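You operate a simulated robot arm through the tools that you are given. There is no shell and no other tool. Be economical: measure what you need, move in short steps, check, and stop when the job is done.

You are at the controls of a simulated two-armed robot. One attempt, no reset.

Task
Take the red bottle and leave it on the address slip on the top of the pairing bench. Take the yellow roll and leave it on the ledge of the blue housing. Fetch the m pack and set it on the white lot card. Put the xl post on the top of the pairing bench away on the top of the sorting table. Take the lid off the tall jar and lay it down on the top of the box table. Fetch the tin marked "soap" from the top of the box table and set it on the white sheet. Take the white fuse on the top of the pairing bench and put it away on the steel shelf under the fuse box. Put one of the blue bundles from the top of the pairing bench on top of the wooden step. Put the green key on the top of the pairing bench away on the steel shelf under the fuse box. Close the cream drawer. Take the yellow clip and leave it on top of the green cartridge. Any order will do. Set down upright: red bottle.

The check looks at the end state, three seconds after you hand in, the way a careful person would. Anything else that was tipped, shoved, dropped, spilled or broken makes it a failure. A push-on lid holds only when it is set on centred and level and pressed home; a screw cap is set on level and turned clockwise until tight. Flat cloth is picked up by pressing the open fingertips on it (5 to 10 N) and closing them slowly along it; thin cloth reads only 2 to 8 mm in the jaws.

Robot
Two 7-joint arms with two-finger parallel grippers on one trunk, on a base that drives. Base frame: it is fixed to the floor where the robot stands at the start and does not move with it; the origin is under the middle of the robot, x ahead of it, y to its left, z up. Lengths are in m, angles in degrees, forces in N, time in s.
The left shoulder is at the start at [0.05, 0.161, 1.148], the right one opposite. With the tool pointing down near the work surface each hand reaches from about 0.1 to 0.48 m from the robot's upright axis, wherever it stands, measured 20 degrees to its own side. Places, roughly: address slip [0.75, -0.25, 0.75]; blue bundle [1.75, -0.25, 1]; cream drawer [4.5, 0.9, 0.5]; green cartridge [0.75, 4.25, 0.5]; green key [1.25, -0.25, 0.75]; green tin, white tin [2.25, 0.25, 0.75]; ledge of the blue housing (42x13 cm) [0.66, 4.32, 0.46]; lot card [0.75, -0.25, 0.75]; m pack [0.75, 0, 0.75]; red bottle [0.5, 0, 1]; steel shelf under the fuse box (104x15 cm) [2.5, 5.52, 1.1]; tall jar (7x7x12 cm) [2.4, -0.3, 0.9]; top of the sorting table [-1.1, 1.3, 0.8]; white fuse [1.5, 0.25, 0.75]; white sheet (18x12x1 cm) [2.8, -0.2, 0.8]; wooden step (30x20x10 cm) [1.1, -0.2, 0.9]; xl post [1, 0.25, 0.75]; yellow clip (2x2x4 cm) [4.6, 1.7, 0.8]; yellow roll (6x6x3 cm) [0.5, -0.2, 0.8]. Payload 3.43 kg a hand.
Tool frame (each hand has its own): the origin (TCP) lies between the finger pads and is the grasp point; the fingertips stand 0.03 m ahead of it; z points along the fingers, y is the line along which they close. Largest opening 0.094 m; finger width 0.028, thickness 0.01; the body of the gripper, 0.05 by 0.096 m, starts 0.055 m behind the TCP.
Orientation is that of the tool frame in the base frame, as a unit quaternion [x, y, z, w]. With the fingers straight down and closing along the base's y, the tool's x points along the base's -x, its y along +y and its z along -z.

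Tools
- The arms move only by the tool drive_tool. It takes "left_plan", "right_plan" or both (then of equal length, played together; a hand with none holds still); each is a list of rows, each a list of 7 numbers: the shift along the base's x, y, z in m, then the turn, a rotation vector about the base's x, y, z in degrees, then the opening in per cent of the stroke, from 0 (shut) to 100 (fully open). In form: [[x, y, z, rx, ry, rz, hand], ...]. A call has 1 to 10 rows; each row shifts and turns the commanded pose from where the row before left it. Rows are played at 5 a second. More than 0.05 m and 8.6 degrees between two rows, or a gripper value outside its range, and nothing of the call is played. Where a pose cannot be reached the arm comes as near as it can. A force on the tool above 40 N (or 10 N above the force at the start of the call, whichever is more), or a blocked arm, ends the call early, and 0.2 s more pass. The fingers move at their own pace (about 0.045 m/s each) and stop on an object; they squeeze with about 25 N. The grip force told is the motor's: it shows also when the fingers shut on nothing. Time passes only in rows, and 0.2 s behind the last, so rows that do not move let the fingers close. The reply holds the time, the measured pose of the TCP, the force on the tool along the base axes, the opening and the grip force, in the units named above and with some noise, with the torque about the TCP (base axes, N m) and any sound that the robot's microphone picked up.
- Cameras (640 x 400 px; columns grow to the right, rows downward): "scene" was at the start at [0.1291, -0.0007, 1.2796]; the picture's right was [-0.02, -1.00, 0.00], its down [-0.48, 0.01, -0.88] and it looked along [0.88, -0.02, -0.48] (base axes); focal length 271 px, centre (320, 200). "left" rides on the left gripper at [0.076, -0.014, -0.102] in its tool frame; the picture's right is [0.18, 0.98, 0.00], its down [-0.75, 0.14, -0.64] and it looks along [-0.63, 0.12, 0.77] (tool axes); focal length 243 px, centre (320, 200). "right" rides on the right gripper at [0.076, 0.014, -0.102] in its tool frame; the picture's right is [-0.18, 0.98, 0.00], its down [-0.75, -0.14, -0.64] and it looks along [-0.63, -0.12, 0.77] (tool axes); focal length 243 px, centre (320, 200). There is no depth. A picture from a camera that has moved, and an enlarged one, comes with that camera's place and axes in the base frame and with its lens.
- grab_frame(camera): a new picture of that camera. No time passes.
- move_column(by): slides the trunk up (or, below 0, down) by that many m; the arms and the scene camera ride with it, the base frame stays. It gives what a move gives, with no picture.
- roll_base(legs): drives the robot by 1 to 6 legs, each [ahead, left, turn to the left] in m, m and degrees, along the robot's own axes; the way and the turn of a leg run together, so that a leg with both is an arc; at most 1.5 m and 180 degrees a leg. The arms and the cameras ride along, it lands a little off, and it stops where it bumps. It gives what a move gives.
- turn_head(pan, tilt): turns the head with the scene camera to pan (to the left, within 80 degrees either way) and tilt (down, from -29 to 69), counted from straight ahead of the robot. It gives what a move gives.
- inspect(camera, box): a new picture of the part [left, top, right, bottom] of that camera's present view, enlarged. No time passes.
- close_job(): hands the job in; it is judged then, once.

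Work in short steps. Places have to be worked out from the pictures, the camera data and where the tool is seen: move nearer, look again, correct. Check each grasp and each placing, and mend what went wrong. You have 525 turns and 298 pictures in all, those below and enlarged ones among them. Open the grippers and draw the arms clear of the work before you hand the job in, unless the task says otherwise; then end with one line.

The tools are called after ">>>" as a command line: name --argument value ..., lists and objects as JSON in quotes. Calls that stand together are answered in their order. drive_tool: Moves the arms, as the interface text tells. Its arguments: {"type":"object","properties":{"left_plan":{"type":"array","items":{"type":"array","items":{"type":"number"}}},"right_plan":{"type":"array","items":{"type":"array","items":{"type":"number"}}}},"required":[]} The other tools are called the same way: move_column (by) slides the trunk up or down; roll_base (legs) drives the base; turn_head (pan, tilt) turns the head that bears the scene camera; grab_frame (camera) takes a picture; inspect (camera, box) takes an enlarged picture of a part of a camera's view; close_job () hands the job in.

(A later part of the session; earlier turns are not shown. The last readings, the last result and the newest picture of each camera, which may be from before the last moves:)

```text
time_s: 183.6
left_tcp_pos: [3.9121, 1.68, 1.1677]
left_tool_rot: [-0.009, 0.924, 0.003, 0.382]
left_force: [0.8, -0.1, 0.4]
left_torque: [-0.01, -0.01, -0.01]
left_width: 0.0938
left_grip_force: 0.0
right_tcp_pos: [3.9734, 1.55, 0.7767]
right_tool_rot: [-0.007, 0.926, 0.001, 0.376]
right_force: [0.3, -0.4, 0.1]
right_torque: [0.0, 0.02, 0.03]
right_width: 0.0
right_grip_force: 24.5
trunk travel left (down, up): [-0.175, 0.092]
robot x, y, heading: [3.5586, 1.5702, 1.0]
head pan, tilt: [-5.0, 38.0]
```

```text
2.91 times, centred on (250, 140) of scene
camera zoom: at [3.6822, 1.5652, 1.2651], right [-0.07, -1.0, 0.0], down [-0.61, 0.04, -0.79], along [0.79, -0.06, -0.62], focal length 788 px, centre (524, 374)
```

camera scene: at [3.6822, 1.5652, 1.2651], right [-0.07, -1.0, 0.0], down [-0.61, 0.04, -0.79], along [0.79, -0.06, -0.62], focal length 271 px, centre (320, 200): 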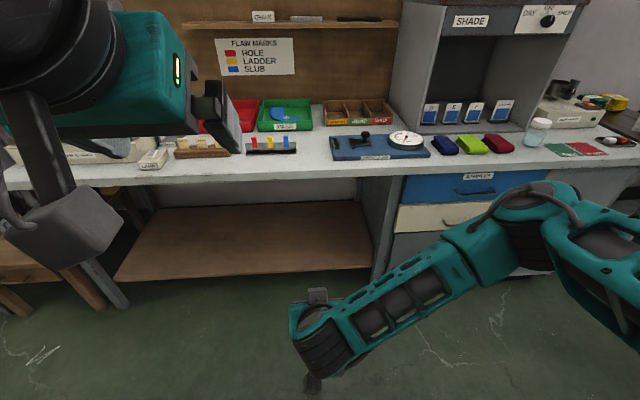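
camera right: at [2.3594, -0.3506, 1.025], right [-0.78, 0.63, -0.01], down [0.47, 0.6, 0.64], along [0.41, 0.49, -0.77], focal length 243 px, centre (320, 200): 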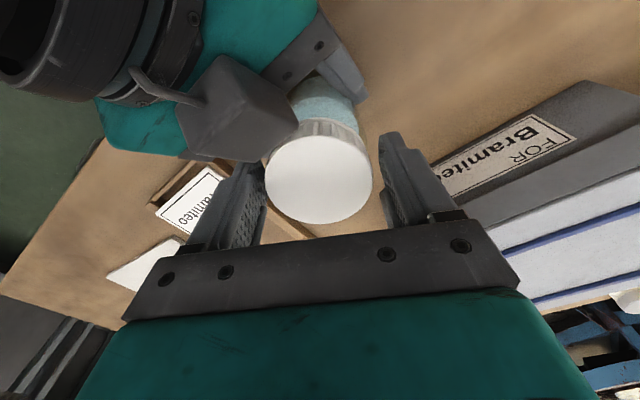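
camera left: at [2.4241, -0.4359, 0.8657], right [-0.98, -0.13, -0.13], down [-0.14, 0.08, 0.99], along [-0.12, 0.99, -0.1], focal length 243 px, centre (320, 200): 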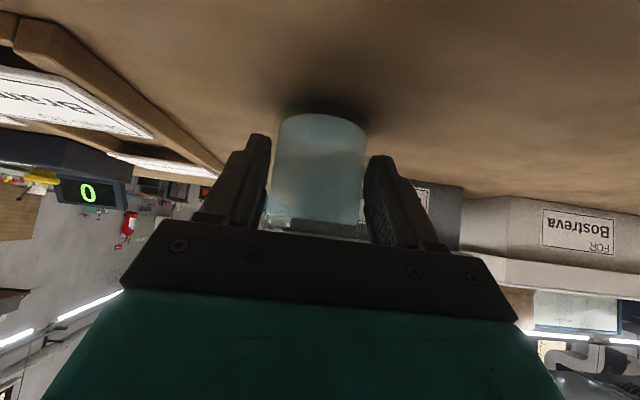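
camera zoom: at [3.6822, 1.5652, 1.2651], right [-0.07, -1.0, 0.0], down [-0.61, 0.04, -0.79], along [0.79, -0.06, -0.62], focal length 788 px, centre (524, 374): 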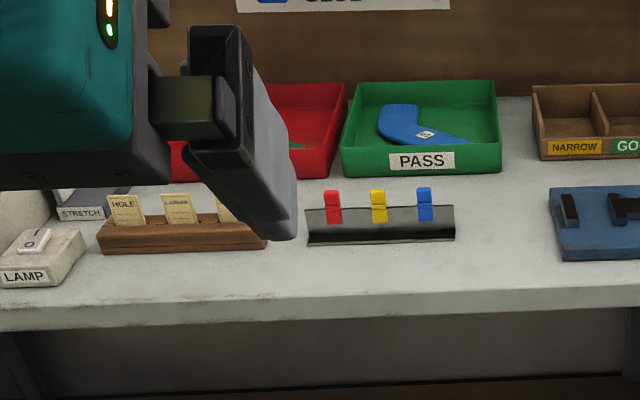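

The clip sits in the rack at ≈(4.60,1.68). First I raise and untilt the right hand so it clears the counter.

>>> drive_tool --right_plan '[[-0.02, -0.01, 0.048, 0, 0, 0, 0], [-0.02, -0.01, 0.048, 0, 7.5, 0, 0], [-0.02, -0.01, 0.048, 0, 7.5, 0, 50], [0, -0.02, 0.048, 0, 7.5, 0, 100], [0, -0.02, 0.048, 0, 7.5, 0, 100], [0, -0.02, 0.048, 0, 7.5, 0, 100], [0, -0.02, 0.02, 0, 7.5, 0, 100], [0, 0, 0, 0, 0, 0, 100]]'

>>> roll_base --legs '[[0.4, 0, -1]]'

>>> grab_frame --camera "scene"

>>> grab_frame --camera "left"

```text
refused: row 1 steps farther than a row can; nothing moved
```

```text
time_s: 186.1
left_tcp_pos: [4.3239, 1.6749, 1.1677]
left_tool_rot: [0.001, 0.924, -0.001, 0.383]
left_force: [0.3, 0.6, 0.2]
left_torque: [-0.02, 0.01, 0.02]
left_width: 0.0943
left_grip_force: 0.1
right_tcp_pos: [4.3817, 1.5436, 0.777]
right_tool_rot: [0.004, 0.926, -0.005, 0.377]
right_force: [-1.0, -0.1, -0.1]
right_torque: [0.01, 0.02, -0.01]
right_width: 0.0
right_grip_force: 25.1
trunk travel left (down, up): [-0.175, 0.092]
robot x, y, heading: [3.9683, 1.571, -0.4]
head pan, tilt: [-5.0, 38.0]
```

```text
215 pictures are left
camera scene: at [4.0904, 1.5645, 1.265], right [-0.09, -1.0, 0.0], down [-0.61, 0.06, -0.79], along [0.78, -0.07, -0.62], focal length 271 px, centre (320, 200)
```

scene: 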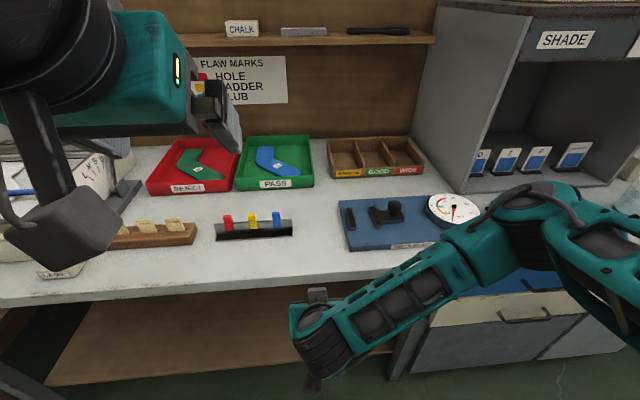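

```text
214 pictures are left
camera left: at [4.1962, 1.6628, 1.1865], right [-0.13, 0.98, -0.13], down [0.08, 0.14, 0.99], along [0.99, 0.12, -0.1], focal length 243 px, centre (320, 200)
```

left: 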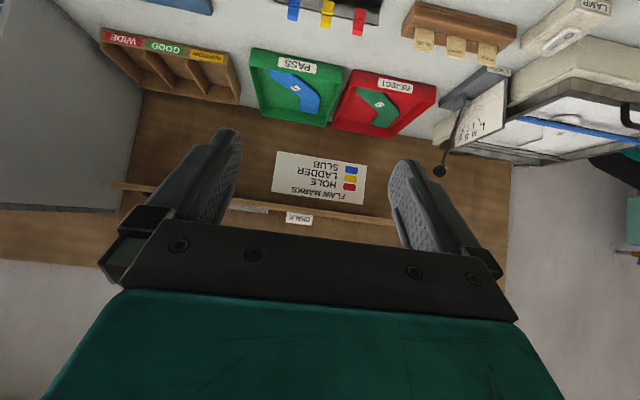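

The arm plan was refused (step size) though the base moved; no contact occurred. I now pull the right hand back first, then raise it.

>>> drive_tool --right_plan '[[-0.04, 0, 0, 0, 0, 0, 0], [-0.03, 0, 0.02, 0, 0, 0, 0], [0, 0, 0.045, 0, 7.5, 0, 0], [0, 0, 0.045, 0, 7.5, 0, 0], [0, 0, 0.045, 0, 7.5, 0, 50], [0, 0, 0.045, 0, 7.5, 0, 100], [0, -0.02, 0.045, 0, 7.5, 0, 100], [0, -0.02, 0.045, 0, 7.5, 0, 100], [0, 0, 0, 0, 0, 0, 100]]'

```text
time_s: 188.1
left_tcp_pos: [4.3219, 1.675, 1.1665]
left_tool_rot: [0.002, 0.924, 0.0, 0.381]
left_force: [0.0, -0.4, -0.2]
left_torque: [-0.01, 0.01, 0.0]
left_width: 0.0942
left_grip_force: 0.0
right_tcp_pos: [4.3141, 1.5057, 1.0678]
right_tool_rot: [0.001, 1.0, -0.005, -0.007]
right_force: [0.6, -0.2, 0.4]
right_torque: [0.02, -0.01, -0.02]
right_width: 0.0936
right_grip_force: 0.1
trunk travel left (down, up): [-0.175, 0.092]
robot x, y, heading: [3.9652, 1.5705, -0.2]
head pan, tilt: [-5.0, 38.0]
```

Two views agree: clip at ≈(4.571,1.680,0.84). I drive 0.12 m closer, half-close the left hand, and lower towards it.

>>> roll_base --legs '[[0.12, 0, 0.2]]'

>>> drive_tool --left_plan '[[0, 0.002, -0.045, 0, 0, 0, 50], [0, 0.002, -0.045, 0, 0, 0, 50], [0, 0.001, -0.045, 0, 0, 0, 50], [0, 0, -0.045, 0, 0, 0, 50], [0, 0, -0.02, 0, 0, 0, 50], [0, 0, 0, 0, 0, 0, 50]]'

>>> grab_frame --camera "left"

>>> grab_frame --camera "scene"

```text
time_s: 189.3
left_tcp_pos: [4.4384, 1.6759, 1.1675]
left_tool_rot: [-0.002, 0.924, 0.001, 0.382]
left_force: [-0.4, 0.9, -0.3]
left_torque: [-0.01, 0.0, -0.03]
left_width: 0.0939
left_grip_force: 0.1
right_tcp_pos: [4.4319, 1.5071, 1.066]
right_tool_rot: [-0.001, 1.0, -0.006, -0.007]
right_force: [0.0, 0.2, 0.5]
right_torque: [-0.04, 0.04, -0.01]
right_width: 0.0939
right_grip_force: 0.1
trunk travel left (down, up): [-0.175, 0.092]
robot x, y, heading: [4.0828, 1.5685, 0.0]
head pan, tilt: [-5.0, 38.0]
```

```text
time_s: 190.7
left_tcp_pos: [4.4522, 1.6728, 0.9696]
left_tool_rot: [-0.002, 0.924, 0.001, 0.382]
left_force: [-0.4, -0.1, 0.8]
left_torque: [-0.04, -0.06, 0.0]
left_width: 0.0472
left_grip_force: 0.1
left hand out of reach, approached as far as the arm can: row 2, 3
right_tcp_pos: [4.4298, 1.5087, 1.0681]
right_tool_rot: [-0.001, 1.0, -0.006, -0.008]
right_force: [0.4, 0.3, -0.5]
right_torque: [0.01, 0.01, 0.0]
right_width: 0.094
right_grip_force: 0.0
trunk travel left (down, up): [-0.175, 0.092]
robot x, y, heading: [4.085, 1.5724, -0.1]
head pan, tilt: [-5.0, 38.0]
```

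```text
213 pictures are left
camera left: at [4.3252, 1.6598, 0.988], right [-0.13, 0.98, -0.13], down [0.08, 0.14, 0.99], along [0.99, 0.12, -0.1], focal length 243 px, centre (320, 200)
```

left: 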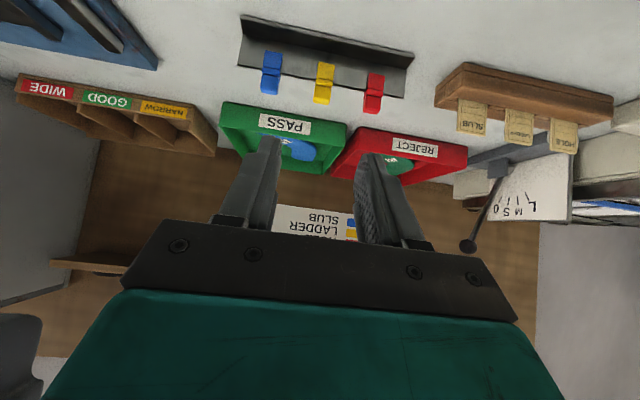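

```text
212 pictures are left
camera scene: at [4.2063, 1.5648, 1.2651], right [-0.09, -1.0, 0.0], down [-0.61, 0.05, -0.79], along [0.79, -0.07, -0.62], focal length 271 px, centre (320, 200)
```

scene: 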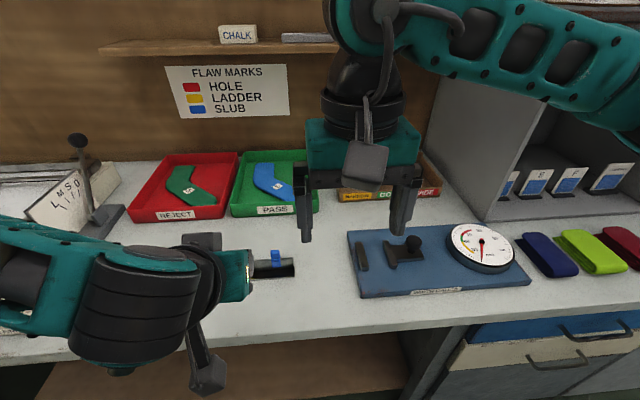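

The clip spans z≈0.816–0.86 with only its top ~2 cm above the rack plate, so I'll grip it tool-down. I untilt the left hand and move above it.

>>> drive_tool --left_plan '[[0.015, 0.001, 0.005, 0, 7.5, 0, 50], [0.02, 0.001, 0, 0, 7.5, 0, 50], [0.02, 0.001, 0, 0, 7.5, 0, 50], [0.02, 0.001, 0, 0, 7.5, 0, 50], [0.02, 0.001, 0, 0, 7.5, 0, 50], [0.02, 0, 0, 0, 7.3, 0, 50], [0.004, 0, -0.03, 0, 0, 0, 50], [0, 0, 0, 0, 0, 0, 50]]'

>>> grab_frame --camera "left"

>>> grab_frame --camera "scene"

```text
time_s: 192.5
left_tcp_pos: [4.5704, 1.6774, 0.9438]
left_tool_rot: [-0.001, 1.0, 0.001, 0.001]
left_force: [-0.3, -0.7, -0.4]
left_torque: [0.03, -0.01, 0.0]
left_width: 0.0471
left_grip_force: 0.1
right_tcp_pos: [4.4301, 1.508, 1.0667]
right_tool_rot: [0.0, 1.0, -0.006, -0.007]
right_force: [0.2, 0.0, -0.2]
right_torque: [0.02, -0.01, -0.02]
right_width: 0.0939
right_grip_force: 0.1
trunk travel left (down, up): [-0.175, 0.092]
robot x, y, heading: [4.0801, 1.5719, 0.1]
head pan, tilt: [-5.0, 38.0]
```

```text
211 pictures are left
camera left: at [4.4928, 1.6649, 1.0466], right [-0.19, 0.98, 0.0], down [0.75, 0.14, 0.64], along [0.63, 0.12, -0.77], focal length 243 px, centre (320, 200)
```

left: 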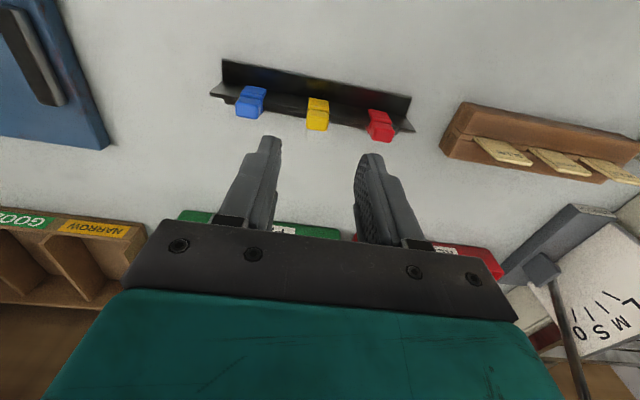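

```text
210 pictures are left
camera scene: at [4.2063, 1.5648, 1.2651], right [-0.09, -1.0, 0.0], down [-0.61, 0.05, -0.79], along [0.79, -0.07, -0.62], focal length 271 px, centre (320, 200)
```

scene: 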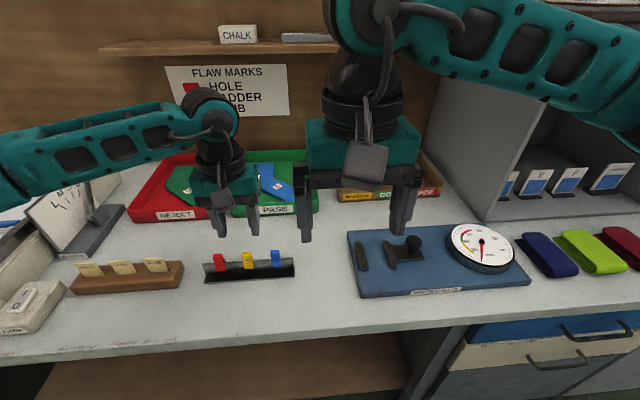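

Clip top ≈(4.565,1.677). I lower to z≈0.876 and close slowly.

>>> drive_tool --left_plan '[[-0.005, 0, -0.03, 0, 0, 0, 50], [0, 0, -0.025, 0, 0, 0, 50], [0, 0, -0.012, 0, 0, 0, 50], [0, 0, 0, 0, 0, 0, 50]]'

>>> grab_frame --camera "left"

>>> inspect --camera "scene" --box '[190, 200, 310, 290]'

```text
time_s: 193.5
left_tcp_pos: [4.5635, 1.6785, 0.8787]
left_tool_rot: [-0.001, 1.0, 0.002, 0.001]
left_force: [-0.1, 0.2, 0.2]
left_torque: [0.03, -0.01, -0.06]
left_width: 0.0466
left_grip_force: 0.0
right_tcp_pos: [4.431, 1.5084, 1.0677]
right_tool_rot: [-0.001, 1.0, -0.006, -0.007]
right_force: [0.1, 0.3, 0.4]
right_torque: [0.02, -0.01, 0.0]
right_width: 0.094
right_grip_force: 0.0
trunk travel left (down, up): [-0.175, 0.092]
robot x, y, heading: [4.0796, 1.5704, -0.1]
head pan, tilt: [-5.0, 38.0]
```

```text
209 pictures are left
camera left: at [4.4877, 1.666, 0.9795], right [-0.19, 0.98, 0.0], down [0.75, 0.14, 0.64], along [0.63, 0.12, -0.77], focal length 243 px, centre (320, 200)
```

left: 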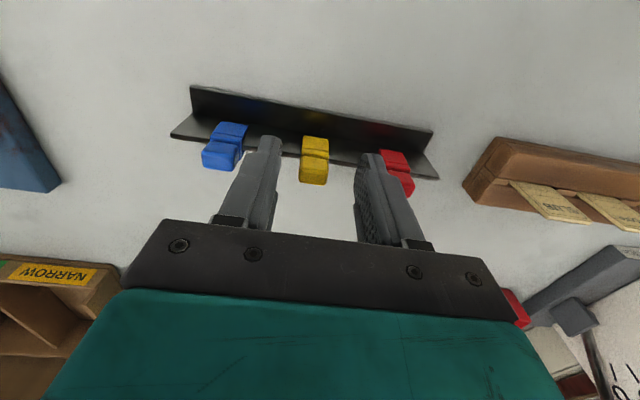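

```text
4.44 times, centred on (250, 245) of scene
camera zoom: at [4.2063, 1.5648, 1.2651], right [-0.09, -1.0, 0.0], down [-0.61, 0.05, -0.79], along [0.79, -0.07, -0.62], focal length 1204 px, centre (631, 0)
```

zoom: 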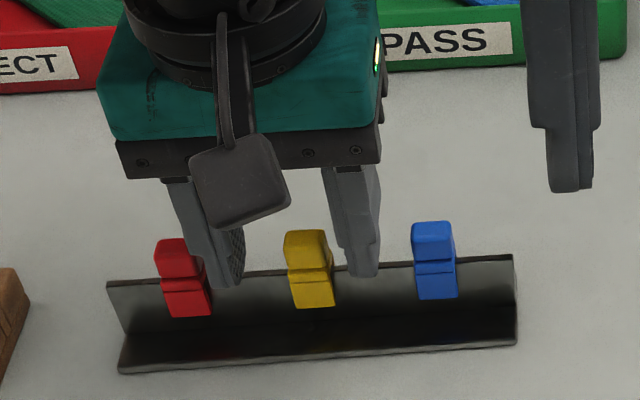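

Slight correction (+2 mm x, −2 mm y), 6 mm lower, then close.

>>> drive_tool --left_plan '[[0.002, -0.002, -0.003, 0, 0, 0, 50], [0, 0, -0.003, 0, 0, 0, 50], [0, 0, 0, 0, 0, 0, 35], [0, 0, 0, 0, 0, 0, 20], [0, 0, 0, 0, 0, 0, 0], [0, 0, 0, 0, 0, 0, 0]]'

>>> grab_frame --camera "left"

```text
time_s: 194.9
left_tcp_pos: [4.5651, 1.677, 0.8723]
left_tool_rot: [0.0, 1.0, 0.002, 0.002]
left_force: [0.2, -0.3, -0.1]
left_torque: [0.02, 0.0, 0.01]
left_width: 0.0164
left_grip_force: 25.1
right_tcp_pos: [4.4304, 1.5072, 1.068]
right_tool_rot: [-0.001, 1.0, -0.006, -0.007]
right_force: [-0.2, -0.6, 0.3]
right_torque: [-0.01, 0.03, -0.02]
right_width: 0.0942
right_grip_force: 0.0
trunk travel left (down, up): [-0.175, 0.092]
robot x, y, heading: [4.0856, 1.5732, 0.2]
head pan, tilt: [-5.0, 38.0]
```

```text
207 pictures are left
camera left: at [4.4896, 1.6644, 0.9735], right [-0.19, 0.98, 0.0], down [0.75, 0.14, 0.64], along [0.63, 0.12, -0.77], focal length 243 px, centre (320, 200)
```

left: 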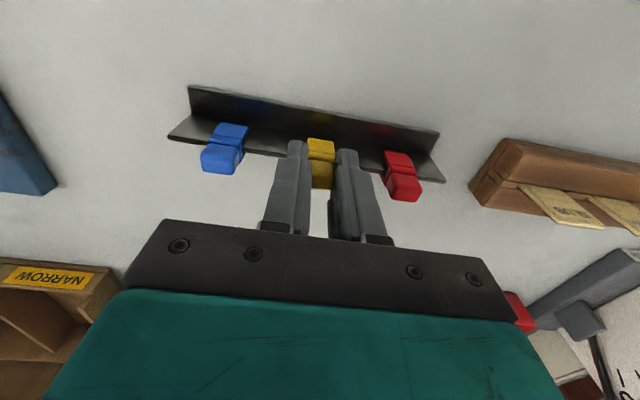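

Clip gripped at 16 mm. I pull it straight up slowly.

>>> drive_tool --left_plan '[[0, 0, 0.006, 0, 0, 0, 0], [0, 0, 0.01, 0, 0, 0, 0], [0, 0, 0.02, 0, 0, 0, 0], [0, 0, 0.03, 0, 0, 0, 0], [0, 0, 0.04, 0, 0, 0, 0], [0, 0, 0, 0, 0, 0, 0]]'

>>> grab_frame --camera "left"

>>> inspect --camera "scene" --box '[180, 150, 320, 290]'

```text
time_s: 196.3
left_tcp_pos: [4.5679, 1.676, 0.9785]
left_tool_rot: [-0.002, 1.0, 0.002, 0.0]
left_force: [0.0, -0.8, 0.2]
left_torque: [0.01, 0.0, 0.01]
left_width: 0.0164
left_grip_force: 25.2
right_tcp_pos: [4.4313, 1.5076, 1.0671]
right_tool_rot: [-0.001, 1.0, -0.005, -0.006]
right_force: [0.4, -0.3, 0.3]
right_torque: [0.02, -0.02, 0.02]
right_width: 0.0944
right_grip_force: 0.0
trunk travel left (down, up): [-0.175, 0.092]
robot x, y, heading: [4.0791, 1.5738, 0.1]
head pan, tilt: [-5.0, 38.0]
```

```text
206 pictures are left
camera left: at [4.4903, 1.6632, 1.0799], right [-0.19, 0.98, 0.0], down [0.75, 0.14, 0.64], along [0.63, 0.12, -0.77], focal length 243 px, centre (320, 200)
```

left: 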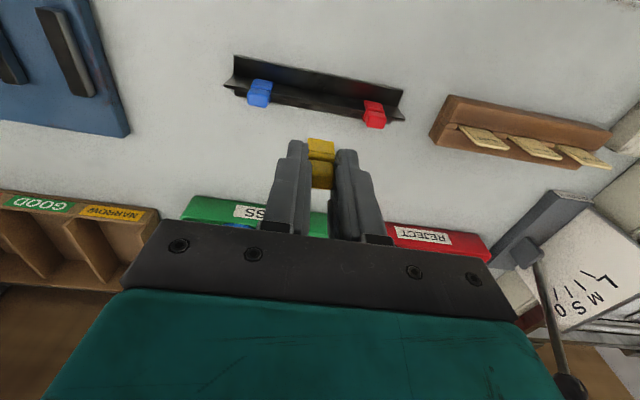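

```text
2.86 times, centred on (250, 220) of scene
camera zoom: at [4.2064, 1.5649, 1.2651], right [-0.09, -1.0, 0.0], down [-0.61, 0.05, -0.79], along [0.78, -0.07, -0.62], focal length 774 px, centre (520, 143)
```

zoom: 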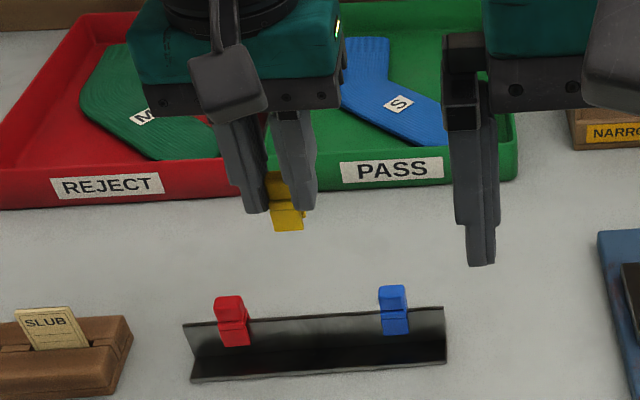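

Clip is in hand. I raise it and pull in, then back off, turn to face the box table's left side and move there.

>>> drive_tool --left_plan '[[-0.02, 0, 0.04, 0, 0, 0, 0], [-0.03, 0, 0.035, 0, 0, 0, 0], [-0.03, 0, 0.03, 0, 0, 0, 0], [-0.03, 0, 0.03, 0, 0, 0, 0], [-0.02, 0, 0, 0, 0, 0, 0], [0, 0, 0, 0, 0, 0, 0]]'

>>> roll_base --legs '[[-0.45, 0, 0], [0, 0, -90], [0, -1.2, 0]]'

>>> turn_head --pan 0 --tilt 33

>>> grab_frame --camera "scene"

```text
time_s: 197.7
left_tcp_pos: [4.436, 1.6776, 1.1136]
left_tool_rot: [-0.001, 1.0, 0.002, 0.001]
left_force: [0.3, -0.5, 0.3]
left_torque: [0.03, 0.01, 0.01]
left_width: 0.0164
left_grip_force: 24.8
right_tcp_pos: [4.43, 1.5079, 1.0682]
right_tool_rot: [-0.002, 1.0, -0.005, -0.006]
right_force: [-0.9, 0.0, 0.9]
right_torque: [0.02, 0.02, 0.0]
right_width: 0.0939
right_grip_force: 0.2
trunk travel left (down, up): [-0.175, 0.092]
robot x, y, heading: [4.0827, 1.5695, 0.2]
head pan, tilt: [-5.0, 38.0]
```

```text
time_s: 214.7
left_tcp_pos: [2.5338, 1.2231, 1.114]
left_tool_rot: [0.705, 0.709, 0.001, 0.002]
left_force: [0.5, -1.0, 0.0]
left_torque: [0.03, 0.01, -0.03]
left_width: 0.0165
left_grip_force: 24.8
right_tcp_pos: [2.3655, 1.2287, 1.0668]
right_tool_rot: [0.706, 0.708, 0.0, -0.009]
right_force: [0.9, 0.0, -0.6]
right_torque: [-0.02, 0.01, 0.01]
right_width: 0.094
right_grip_force: 0.1
trunk travel left (down, up): [-0.175, 0.092]
robot x, y, heading: [2.4299, 1.5755, -90.2]
head pan, tilt: [-5.0, 38.0]
```

```text
time_s: 215.3
left_tcp_pos: [2.5349, 1.2229, 1.1132]
left_tool_rot: [0.705, 0.709, 0.0, 0.001]
left_force: [0.1, -0.5, 0.0]
left_torque: [-0.01, 0.01, 0.0]
left_width: 0.0166
left_grip_force: 25.1
right_tcp_pos: [2.3657, 1.2287, 1.0669]
right_tool_rot: [0.706, 0.708, 0.001, -0.008]
right_force: [0.1, 1.1, 0.3]
right_torque: [0.02, 0.0, -0.01]
right_width: 0.0941
right_grip_force: 0.1
trunk travel left (down, up): [-0.175, 0.092]
robot x, y, heading: [2.4287, 1.577, -89.8]
head pan, tilt: [0.0, 33.0]
```

```text
204 pictures are left
camera scene: at [2.427, 1.4495, 1.2727], right [-1.0, 0.0, 0.0], down [0.0, 0.54, -0.84], along [0.0, -0.84, -0.54], focal length 271 px, centre (320, 200)
```

scene: 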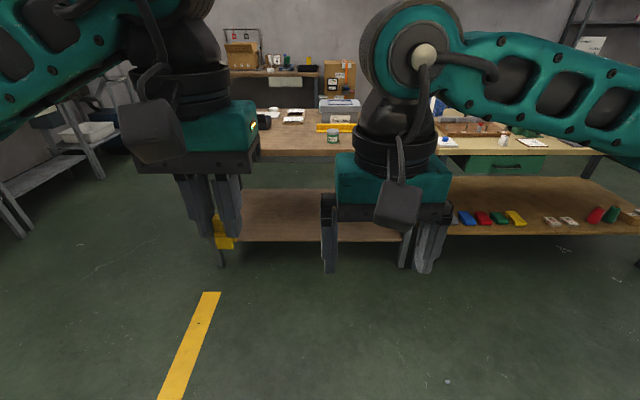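

I drive closer to the table.

>>> roll_base --legs '[[0.7, 0, 0]]'

>>> grab_frame --camera "scene"

>>> grab_frame --camera "right"

```text
time_s: 219.2
left_tcp_pos: [2.5231, 0.5209, 1.1134]
left_tool_rot: [0.713, 0.701, 0.001, 0.001]
left_force: [0.7, -0.4, -0.3]
left_torque: [0.03, 0.02, 0.06]
left_width: 0.0163
left_grip_force: 25.2
right_tcp_pos: [2.355, 0.5308, 1.0656]
right_tool_rot: [0.712, 0.702, 0.001, -0.009]
right_force: [-0.9, -0.7, 0.6]
right_torque: [0.0, 0.0, -0.01]
right_width: 0.0939
right_grip_force: 0.0
trunk travel left (down, up): [-0.175, 0.092]
robot x, y, heading: [2.4211, 0.8764, -91.0]
head pan, tilt: [0.0, 33.0]
```

```text
203 pictures are left
camera scene: at [2.4197, 0.7491, 1.2727], right [-1.0, 0.02, 0.0], down [0.01, 0.54, -0.84], along [-0.01, -0.84, -0.54], focal length 271 px, centre (320, 200)
```

scene: 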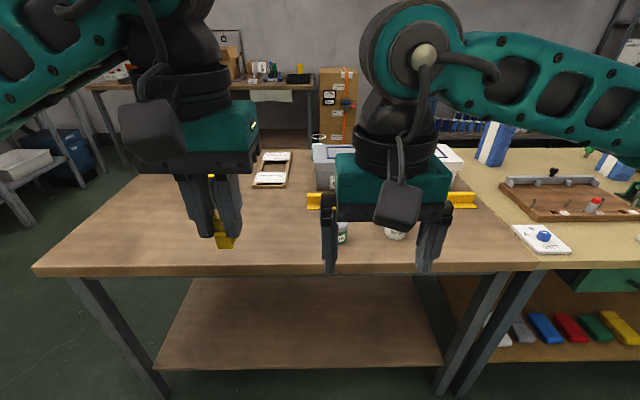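

```text
202 pictures are left
camera right: at [2.3707, 0.6045, 1.1706], right [0.98, -0.2, -0.01], down [-0.14, -0.76, 0.63], along [-0.13, -0.62, -0.77], focal length 243 px, centre (320, 200)
```

right: 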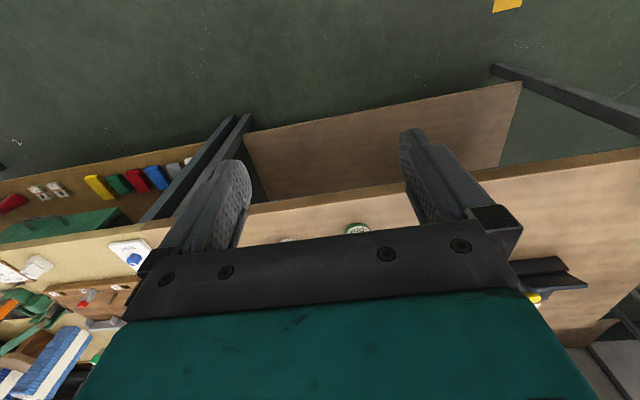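

>>> inspect --camera "scene" --box '[300, 190, 460, 270]'

```text
4.00 times, centred on (380, 230) of scene
camera zoom: at [2.4197, 0.7491, 1.2727], right [-1.0, 0.02, 0.0], down [0.01, 0.54, -0.84], along [-0.01, -0.84, -0.54], focal length 1083 px, centre (80, 80)
```

zoom: 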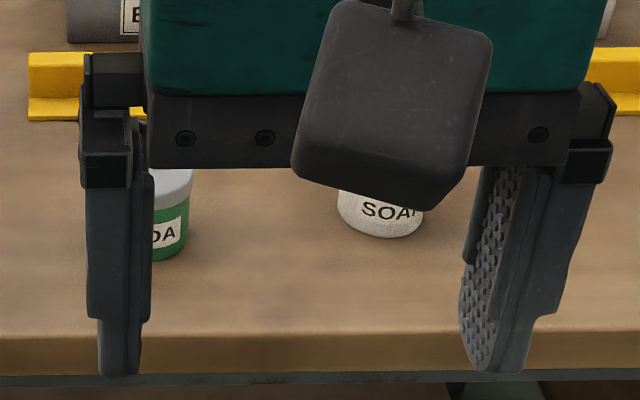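

The white tin is the SOAP one, at ≈(2.206,0.19). I move in so the right hand is over it.

>>> roll_base --legs '[[0.22, -0.12, 1]]'

>>> drive_tool --right_plan '[[-0.02, -0.04, 0, 0, 0, 0, 100], [-0.02, -0.04, 0, 0, 0, 0, 100], [0, 0, 0, 0, 0, 0, 100]]'

>>> grab_frame --camera "right"

>>> grab_frame --camera "scene"

```text
time_s: 221.0
left_tcp_pos: [2.4085, 0.3037, 1.1142]
left_tool_rot: [0.705, 0.709, 0.0, 0.002]
left_force: [-0.2, -0.4, -0.3]
left_torque: [0.03, -0.03, -0.02]
left_width: 0.0163
left_grip_force: 24.8
right_tcp_pos: [2.2394, 0.31, 1.0674]
right_tool_rot: [0.705, 0.709, 0.001, -0.008]
right_force: [0.3, -0.1, -0.2]
right_torque: [0.02, -0.04, 0.03]
right_width: 0.0943
right_grip_force: 0.2
trunk travel left (down, up): [-0.175, 0.092]
robot x, y, heading: [2.3012, 0.6583, -90.1]
head pan, tilt: [0.0, 33.0]
```

```text
time_s: 221.8
left_tcp_pos: [2.4089, 0.3037, 1.1135]
left_tool_rot: [0.705, 0.709, 0.0, 0.002]
left_force: [0.9, 0.3, 0.2]
left_torque: [-0.01, 0.01, 0.02]
left_width: 0.0165
left_grip_force: 24.8
right_tcp_pos: [2.1995, 0.2315, 1.0677]
right_tool_rot: [0.705, 0.709, 0.0, -0.008]
right_force: [0.7, 0.5, 0.8]
right_torque: [-0.02, 0.02, 0.0]
right_width: 0.0941
right_grip_force: 0.1
trunk travel left (down, up): [-0.175, 0.092]
robot x, y, heading: [2.3034, 0.6619, -89.6]
head pan, tilt: [0.0, 33.0]
```

```text
200 pictures are left
camera right: at [2.2138, 0.3062, 1.1706], right [0.98, -0.18, -0.01], down [-0.13, -0.76, 0.63], along [-0.12, -0.62, -0.77], focal length 243 px, centre (320, 200)
```

right: 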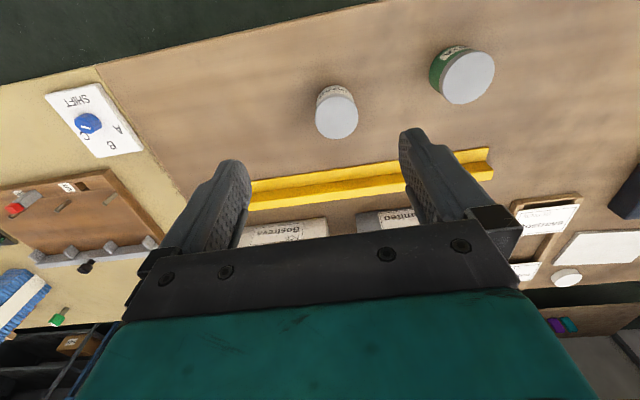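

```text
199 pictures are left
camera scene: at [2.3008, 0.5311, 1.2728], right [-1.0, 0.0, 0.0], down [0.0, 0.54, -0.84], along [0.0, -0.84, -0.54], focal length 271 px, centre (320, 200)
```

scene: 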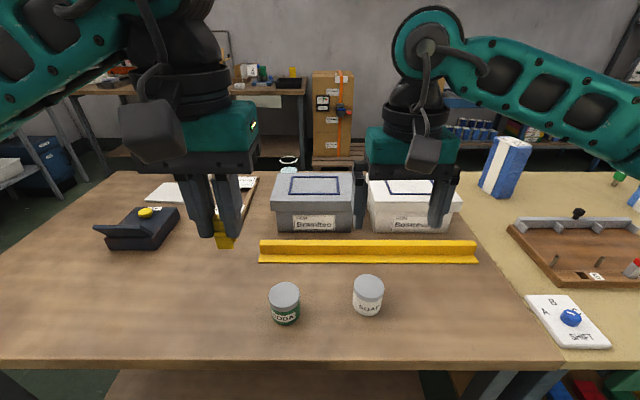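

Tin estimated at ≈(2.209,0.18). I move above it, lower to z≈0.93 and recheck.

>>> drive_tool --right_plan '[[0.005, -0.025, -0.02, 0, 0, 0, 100], [0.004, -0.025, -0.03, 0, 0, 0, 100], [0, 0, -0.045, 0, 0, 0, 100], [0, 0, -0.045, 0, 0, 0, 100], [0, 0, 0, 0, 0, 0, 100]]'

>>> grab_frame --camera "right"

>>> grab_frame --camera "scene"

```text
time_s: 223.0
left_tcp_pos: [2.4086, 0.3045, 1.1141]
left_tool_rot: [0.705, 0.709, -0.001, 0.002]
left_force: [0.1, 0.2, -1.0]
left_torque: [0.01, -0.01, -0.02]
left_width: 0.0165
left_grip_force: 25.3
right_tcp_pos: [2.2076, 0.1815, 0.9263]
right_tool_rot: [0.704, 0.71, 0.001, -0.007]
right_force: [-0.5, -0.2, 0.3]
right_torque: [0.03, -0.01, 0.03]
right_width: 0.0939
right_grip_force: 0.0
trunk travel left (down, up): [-0.175, 0.092]
robot x, y, heading: [2.3005, 0.6612, -89.9]
head pan, tilt: [0.0, 33.0]
```

```text
198 pictures are left
camera right: at [2.2228, 0.2561, 1.0298], right [0.98, -0.18, -0.01], down [-0.13, -0.76, 0.63], along [-0.12, -0.62, -0.77], focal length 243 px, centre (320, 200)
```

right: 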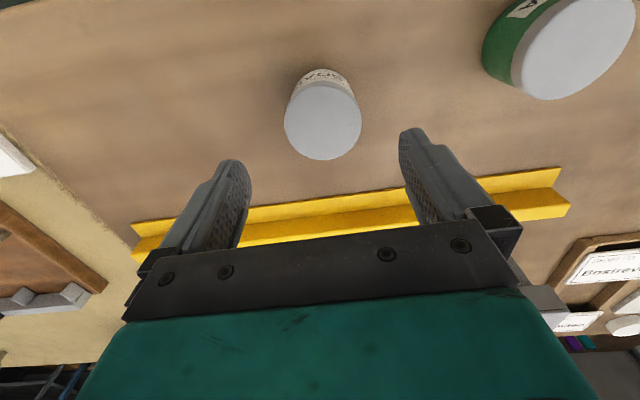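

```text
197 pictures are left
camera scene: at [2.3008, 0.5311, 1.2728], right [-1.0, 0.0, 0.0], down [0.0, 0.54, -0.84], along [0.0, -0.84, -0.54], focal length 271 px, centre (320, 200)
```

scene: 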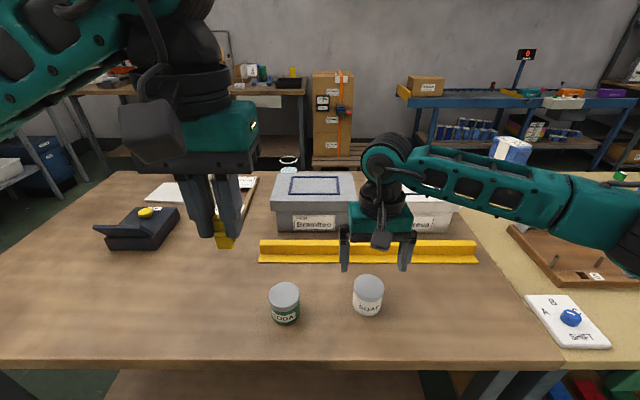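

Refined: tin axis (2.211,0.189), top z≈0.857. I centre, lower to z≈0.845 and close.

>>> drive_tool --right_plan '[[0.003, 0.008, -0.03, 0, 0, 0, 100], [0, 0, -0.03, 0, 0, 0, 100], [0, 0, -0.02, 0, 0, 0, 100], [0, 0, 0, 0, 0, 0, 60], [0, 0, 0, 0, 0, 0, 30], [0, 0, 0, 0, 0, 0, 0], [0, 0, 0, 0, 0, 0, 0]]'

>>> grab_frame --camera "right"

```text
time_s: 224.6
left_tcp_pos: [2.408, 0.3039, 1.1142]
left_tool_rot: [0.705, 0.709, 0.0, 0.002]
left_force: [0.7, -0.6, -0.4]
left_torque: [-0.01, 0.05, 0.02]
left_width: 0.0165
left_grip_force: 24.9
right_tcp_pos: [2.2119, 0.1897, 0.8476]
right_tool_rot: [0.705, 0.71, 0.001, -0.008]
right_force: [-0.1, 0.2, 0.0]
right_torque: [0.02, 0.04, -0.01]
right_width: 0.0589
right_grip_force: 25.6
trunk travel left (down, up): [-0.175, 0.092]
robot x, y, heading: [2.3049, 0.6596, -89.9]
head pan, tilt: [0.0, 33.0]
```

```text
196 pictures are left
camera right: at [2.2266, 0.2638, 0.9503], right [0.98, -0.18, -0.01], down [-0.13, -0.76, 0.63], along [-0.12, -0.62, -0.77], focal length 243 px, centre (320, 200)
```

right: 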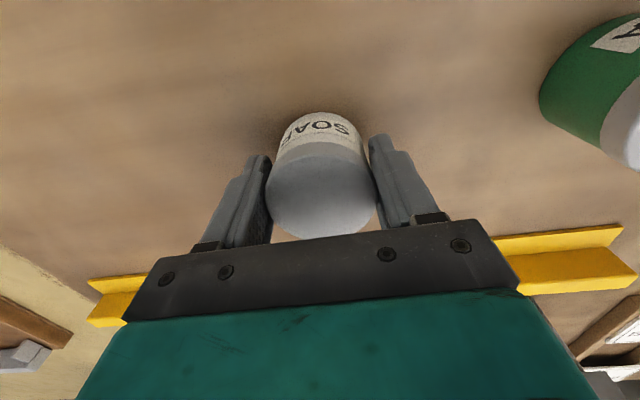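

Tin gripped (59 mm). I lift it, then drive around the end of the table to the right side.

>>> drive_tool --right_plan '[[0, 0, 0.03, 0, 0, 0, 0], [0, 0, 0.045, 0, 0, 0, 0], [0, 0, 0.045, 0, 0, 0, 0], [0, 0, 0.045, 0, 0, 0, 0], [0, 0.04, 0.03, 0, 0, 0, 0], [0, 0.04, 0, 0, 0, 0, 0], [0, 0, 0, 0, 0, 0, 0]]'

>>> roll_base --legs '[[-0.4, 0, 0], [0, 1.35, 0], [1.5, 0, 0], [0.55, 0, 0]]'

>>> roll_base --legs '[[0, 0, 180], [0, 0.96, 0]]'

>>> grab_frame --camera "scene"

```text
time_s: 226.2
left_tcp_pos: [2.4081, 0.3038, 1.114]
left_tool_rot: [0.705, 0.71, 0.0, 0.002]
left_force: [0.0, 0.4, 0.0]
left_torque: [0.0, 0.02, -0.04]
left_width: 0.0166
left_grip_force: 24.4
right_tcp_pos: [2.209, 0.2677, 1.0418]
right_tool_rot: [0.705, 0.709, 0.001, -0.007]
right_force: [0.7, -0.6, -0.4]
right_torque: [0.02, 0.0, -0.04]
right_width: 0.0592
right_grip_force: 24.6
trunk travel left (down, up): [-0.175, 0.092]
robot x, y, heading: [2.3013, 0.6603, -89.8]
head pan, tilt: [0.0, 33.0]
```

```text
time_s: 250.1
left_tcp_pos: [3.8621, -1.2973, 1.1125]
left_tool_rot: [0.688, 0.726, 0.0, 0.002]
left_force: [0.5, -0.2, -0.4]
left_torque: [0.03, 0.0, 0.01]
left_width: 0.0167
left_grip_force: 24.8
right_tcp_pos: [3.666, -1.3446, 1.0416]
right_tool_rot: [0.687, 0.726, 0.001, -0.009]
right_force: [-0.1, -0.6, -2.1]
right_torque: [-0.02, 0.01, -0.02]
right_width: 0.0583
right_grip_force: 24.9
trunk travel left (down, up): [-0.175, 0.092]
robot x, y, heading: [3.7359, -0.949, -86.9]
head pan, tilt: [0.0, 33.0]
```

```text
time_s: 266.2
left_tcp_pos: [2.65, -0.695, 1.1127]
left_tool_rot: [0.742, -0.671, -0.001, -0.001]
left_force: [0.4, 0.0, -0.4]
left_torque: [-0.03, 0.0, 0.0]
left_width: 0.0166
left_grip_force: 25.1
right_tcp_pos: [2.8442, -0.6401, 1.0426]
right_tool_rot: [0.742, -0.671, 0.008, 0.0]
right_force: [-0.5, -0.3, -1.7]
right_torque: [-0.01, 0.0, 0.01]
right_width: 0.0582
right_grip_force: 25.3
trunk travel left (down, up): [-0.175, 0.092]
robot x, y, heading: [2.7862, -1.0362, 95.7]
head pan, tilt: [0.0, 33.0]
```

```text
195 pictures are left
camera scene: at [2.7745, -0.9086, 1.2728], right [1.0, 0.1, 0.0], down [0.05, -0.54, -0.84], along [-0.08, 0.83, -0.54], focal length 271 px, centre (320, 200)
```

scene: 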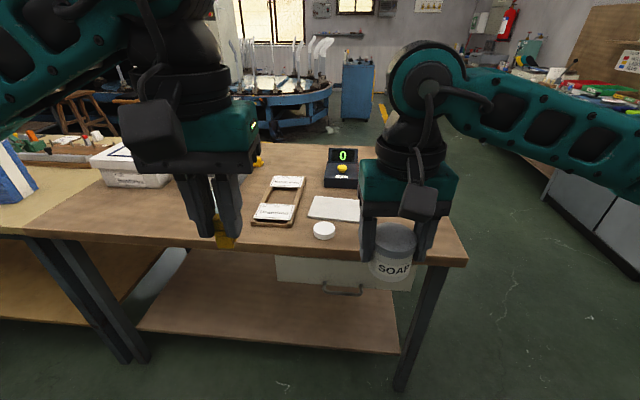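

I correct heading and align with the sheet.

>>> roll_base --legs '[[0, 0, -5.7], [0, 0.1, 0], [0.31, 0, 0]]'

>>> grab_frame --camera "scene"

>>> grab_frame --camera "right"

```text
time_s: 269.9
left_tcp_pos: [2.5867, -0.3795, 1.1127]
left_tool_rot: [0.708, -0.706, -0.001, 0.0]
left_force: [0.1, 0.8, -0.4]
left_torque: [-0.02, 0.0, -0.01]
left_width: 0.0164
left_grip_force: 24.9
right_tcp_pos: [2.7853, -0.3429, 1.041]
right_tool_rot: [0.708, -0.706, 0.008, 0.001]
right_force: [-0.5, 0.8, -1.3]
right_torque: [0.0, 0.0, 0.02]
right_width: 0.0581
right_grip_force: 25.0
trunk travel left (down, up): [-0.175, 0.092]
robot x, y, heading: [2.6878, -0.7372, 89.7]
head pan, tilt: [0.0, 33.0]
```

```text
194 pictures are left
camera scene: at [2.6893, -0.6038, 1.2727], right [1.0, 0.0, 0.0], down [0.0, -0.55, -0.84], along [0.0, 0.84, -0.55], focal length 271 px, centre (320, 200)
```

scene: 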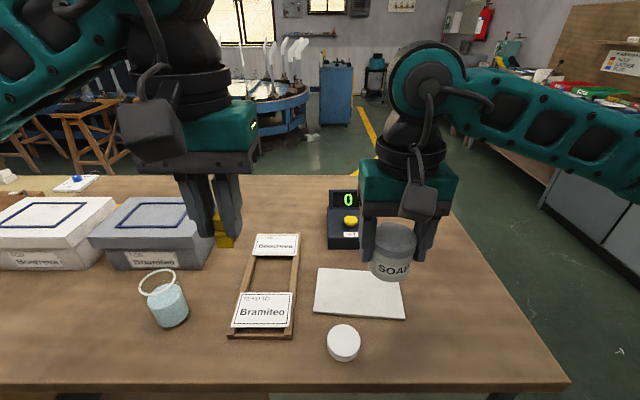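

```text
193 pictures are left
camera right: at [2.7698, -0.4179, 1.1451], right [-0.98, 0.18, -0.01], down [0.13, 0.76, 0.63], along [0.12, 0.62, -0.77], focal length 243 px, centre (320, 200)
```

right: 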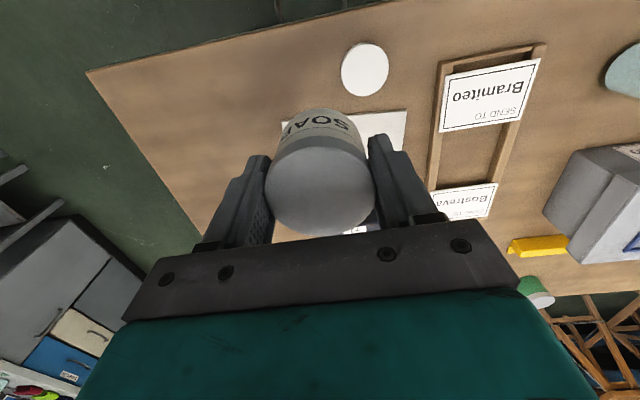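

Sheet centre ≈(2.767,−0.231). I move over it and lower to just above.

>>> drive_tool --right_plan '[[-0.005, 0.04, 0, 0, 0, 0, 0], [-0.005, 0.04, 0, 0, 0, 0, 0], [-0.005, 0.035, 0, 0, 0, 0, 0], [0, 0, -0.045, 0, 0, 0, 0], [0, 0, -0.045, 0, 0, 0, 0], [0, 0, -0.045, 0, 0, 0, 0], [0, 0, -0.03, 0, 0, 0, 0], [0, 0, 0, 0, 0, 0, 0]]'

>>> grab_frame --camera "scene"

```text
time_s: 271.7
left_tcp_pos: [2.5864, -0.3804, 1.113]
left_tool_rot: [0.708, -0.707, -0.001, 0.0]
left_force: [-0.4, -0.7, 0.1]
left_torque: [-0.01, 0.0, -0.01]
left_width: 0.0164
left_grip_force: 25.2
right_tcp_pos: [2.7679, -0.2308, 0.8759]
right_tool_rot: [0.708, -0.707, 0.008, 0.0]
right_force: [0.5, -0.4, 0.1]
right_torque: [0.01, 0.02, 0.01]
right_width: 0.0578
right_grip_force: 25.3
trunk travel left (down, up): [-0.175, 0.092]
robot x, y, heading: [2.6944, -0.732, 90.0]
head pan, tilt: [0.0, 33.0]
```

```text
192 pictures are left
camera scene: at [2.6893, -0.6043, 1.2728], right [1.0, 0.0, 0.0], down [0.0, -0.54, -0.84], along [0.0, 0.84, -0.54], focal length 271 px, centre (320, 200)
```

scene: 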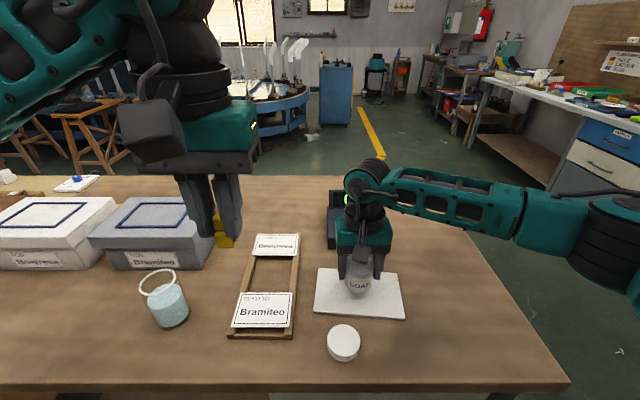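

>>> drive_tool --right_plan '[[0, 0, -0.006, 0, 0, 0, 0], [0, 0, -0.004, 0, 0, 0, 0], [0, 0, -0.003, 0, 0, 0, 0], [0, 0, 0, 0, 0, 0, 0]]'

>>> inspect --camera "scene" --box '[300, 200, 420, 340]'

```text
time_s: 272.7
left_tcp_pos: [2.5871, -0.3798, 1.114]
left_tool_rot: [0.708, -0.706, -0.001, -0.001]
left_force: [-0.2, -0.6, 0.0]
left_torque: [-0.02, 0.0, 0.0]
left_width: 0.0166
left_grip_force: 25.2
right_tcp_pos: [2.7702, -0.229, 0.8622]
right_tool_rot: [0.708, -0.706, 0.008, 0.001]
right_force: [-0.5, -0.9, -1.1]
right_torque: [-0.01, -0.03, -0.02]
right_width: 0.0579
right_grip_force: 24.7
trunk travel left (down, up): [-0.175, 0.092]
robot x, y, heading: [2.6914, -0.7298, 90.1]
head pan, tilt: [0.0, 33.0]
```

```text
2.86 times, centred on (360, 270) of scene
camera zoom: at [2.6893, -0.6043, 1.2728], right [1.0, 0.0, 0.0], down [0.0, -0.54, -0.84], along [0.0, 0.84, -0.54], focal length 774 px, centre (206, 0)
```

zoom: 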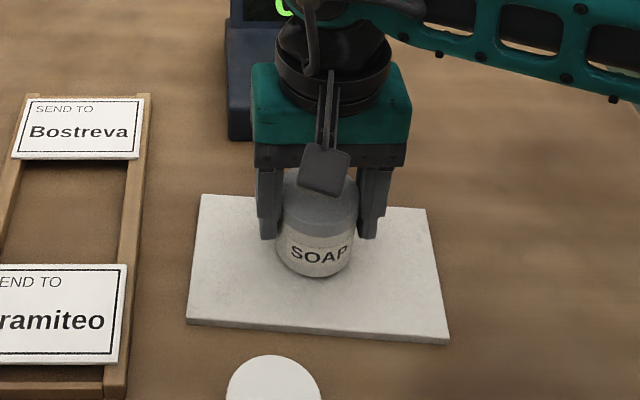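

Nearly down. A few more millimetres.

>>> drive_tool --right_plan '[[0, 0, -0.003, 0, 0, 0, 0], [0, 0, -0.003, 0, 0, 0, 0], [0, 0, 0, 0, 0, 0, 0]]'

```text
time_s: 273.5
left_tcp_pos: [2.5878, -0.381, 1.1134]
left_tool_rot: [0.708, -0.706, -0.001, 0.0]
left_force: [-0.4, -0.1, -0.7]
left_torque: [0.01, -0.02, 0.01]
left_width: 0.0166
left_grip_force: 25.1
right_tcp_pos: [2.7693, -0.2297, 0.8583]
right_tool_rot: [0.708, -0.706, 0.008, 0.001]
right_force: [1.1, 0.2, 3.9]
right_torque: [-0.03, 0.06, 0.01]
right_width: 0.058
right_grip_force: 25.1
trunk travel left (down, up): [-0.175, 0.092]
robot x, y, heading: [2.6918, -0.7335, 90.0]
head pan, tilt: [0.0, 33.0]
```

Contact (3.9 N). Open and rise.

>>> drive_tool --right_plan '[[0, 0, 0, 0, 0, 0, 50], [0, 0, 0, 0, 0, 0, 100], [0, 0, 0, 0, 0, 0, 100], [0, 0, 0.04, 0, 0, 0, 100], [0, 0, 0.045, 0, 0, 0, 100], [0, 0, 0.045, 0, 0, 0, 100], [0, -0.02, 0.045, 0, 0, 0, 100], [0, -0.04, 0.03, 0, 0, 0, 100], [0, 0, 0, 0, 0, 0, 100]]'

>>> grab_frame --camera "scene"

```text
time_s: 275.5
left_tcp_pos: [2.5866, -0.3789, 1.1137]
left_tool_rot: [0.707, -0.707, -0.002, 0.0]
left_force: [0.5, 0.1, -0.4]
left_torque: [-0.02, -0.03, 0.01]
left_width: 0.0165
left_grip_force: 25.2
right_tcp_pos: [2.7714, -0.2869, 1.0643]
right_tool_rot: [0.707, -0.707, 0.008, 0.001]
right_force: [-0.1, -0.8, 0.7]
right_torque: [0.02, -0.01, 0.02]
right_width: 0.0939
right_grip_force: 0.1
trunk travel left (down, up): [-0.175, 0.092]
robot x, y, heading: [2.6877, -0.7328, 90.1]
head pan, tilt: [0.0, 33.0]
```

```text
190 pictures are left
camera scene: at [2.6892, -0.6042, 1.2727], right [1.0, 0.0, 0.0], down [0.0, -0.54, -0.84], along [0.0, 0.84, -0.54], focal length 271 px, centre (320, 200)
```

scene: 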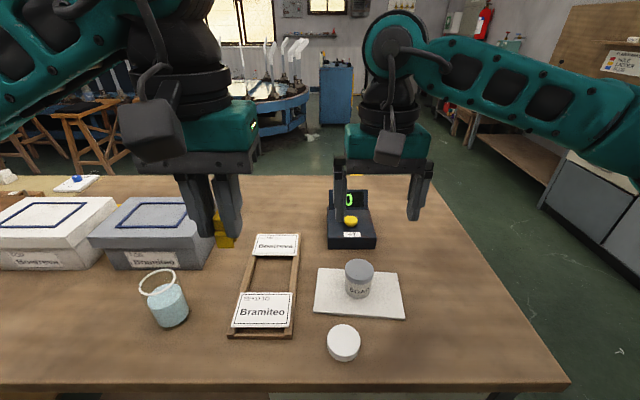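

Soap tin stands on the sheet. Next the green key on the bench's right side, using the right hand: back off and drive 1.5 m left.

>>> roll_base --legs '[[-0.28, 0, 0], [0, 1.48, 0]]'

>>> grab_frame --camera "scene"

```text
time_s: 290.3
left_tcp_pos: [1.0972, -0.6547, 1.1136]
left_tool_rot: [-0.704, 0.71, 0.001, 0.0]
left_force: [0.8, 0.0, 0.4]
left_torque: [-0.04, 0.01, 0.0]
left_width: 0.0165
left_grip_force: 25.3
right_tcp_pos: [1.284, -0.5634, 1.0645]
right_tool_rot: [-0.704, 0.71, -0.008, 0.0]
right_force: [0.1, 0.4, 0.5]
right_torque: [0.02, -0.02, 0.0]
right_width: 0.0937
right_grip_force: 0.1
trunk travel left (down, up): [-0.175, 0.092]
robot x, y, heading: [1.1939, -1.0119, 89.4]
head pan, tilt: [0.0, 33.0]
```

```text
189 pictures are left
camera scene: at [1.1983, -0.8808, 1.2728], right [1.0, -0.01, 0.0], down [-0.01, -0.54, -0.84], along [0.01, 0.84, -0.54], focal length 271 px, centre (320, 200)
```

scene: 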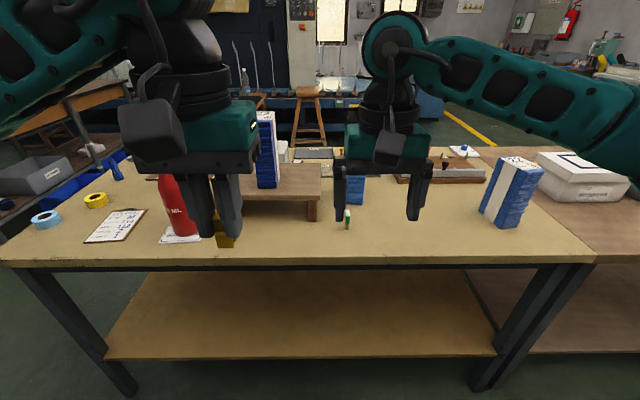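

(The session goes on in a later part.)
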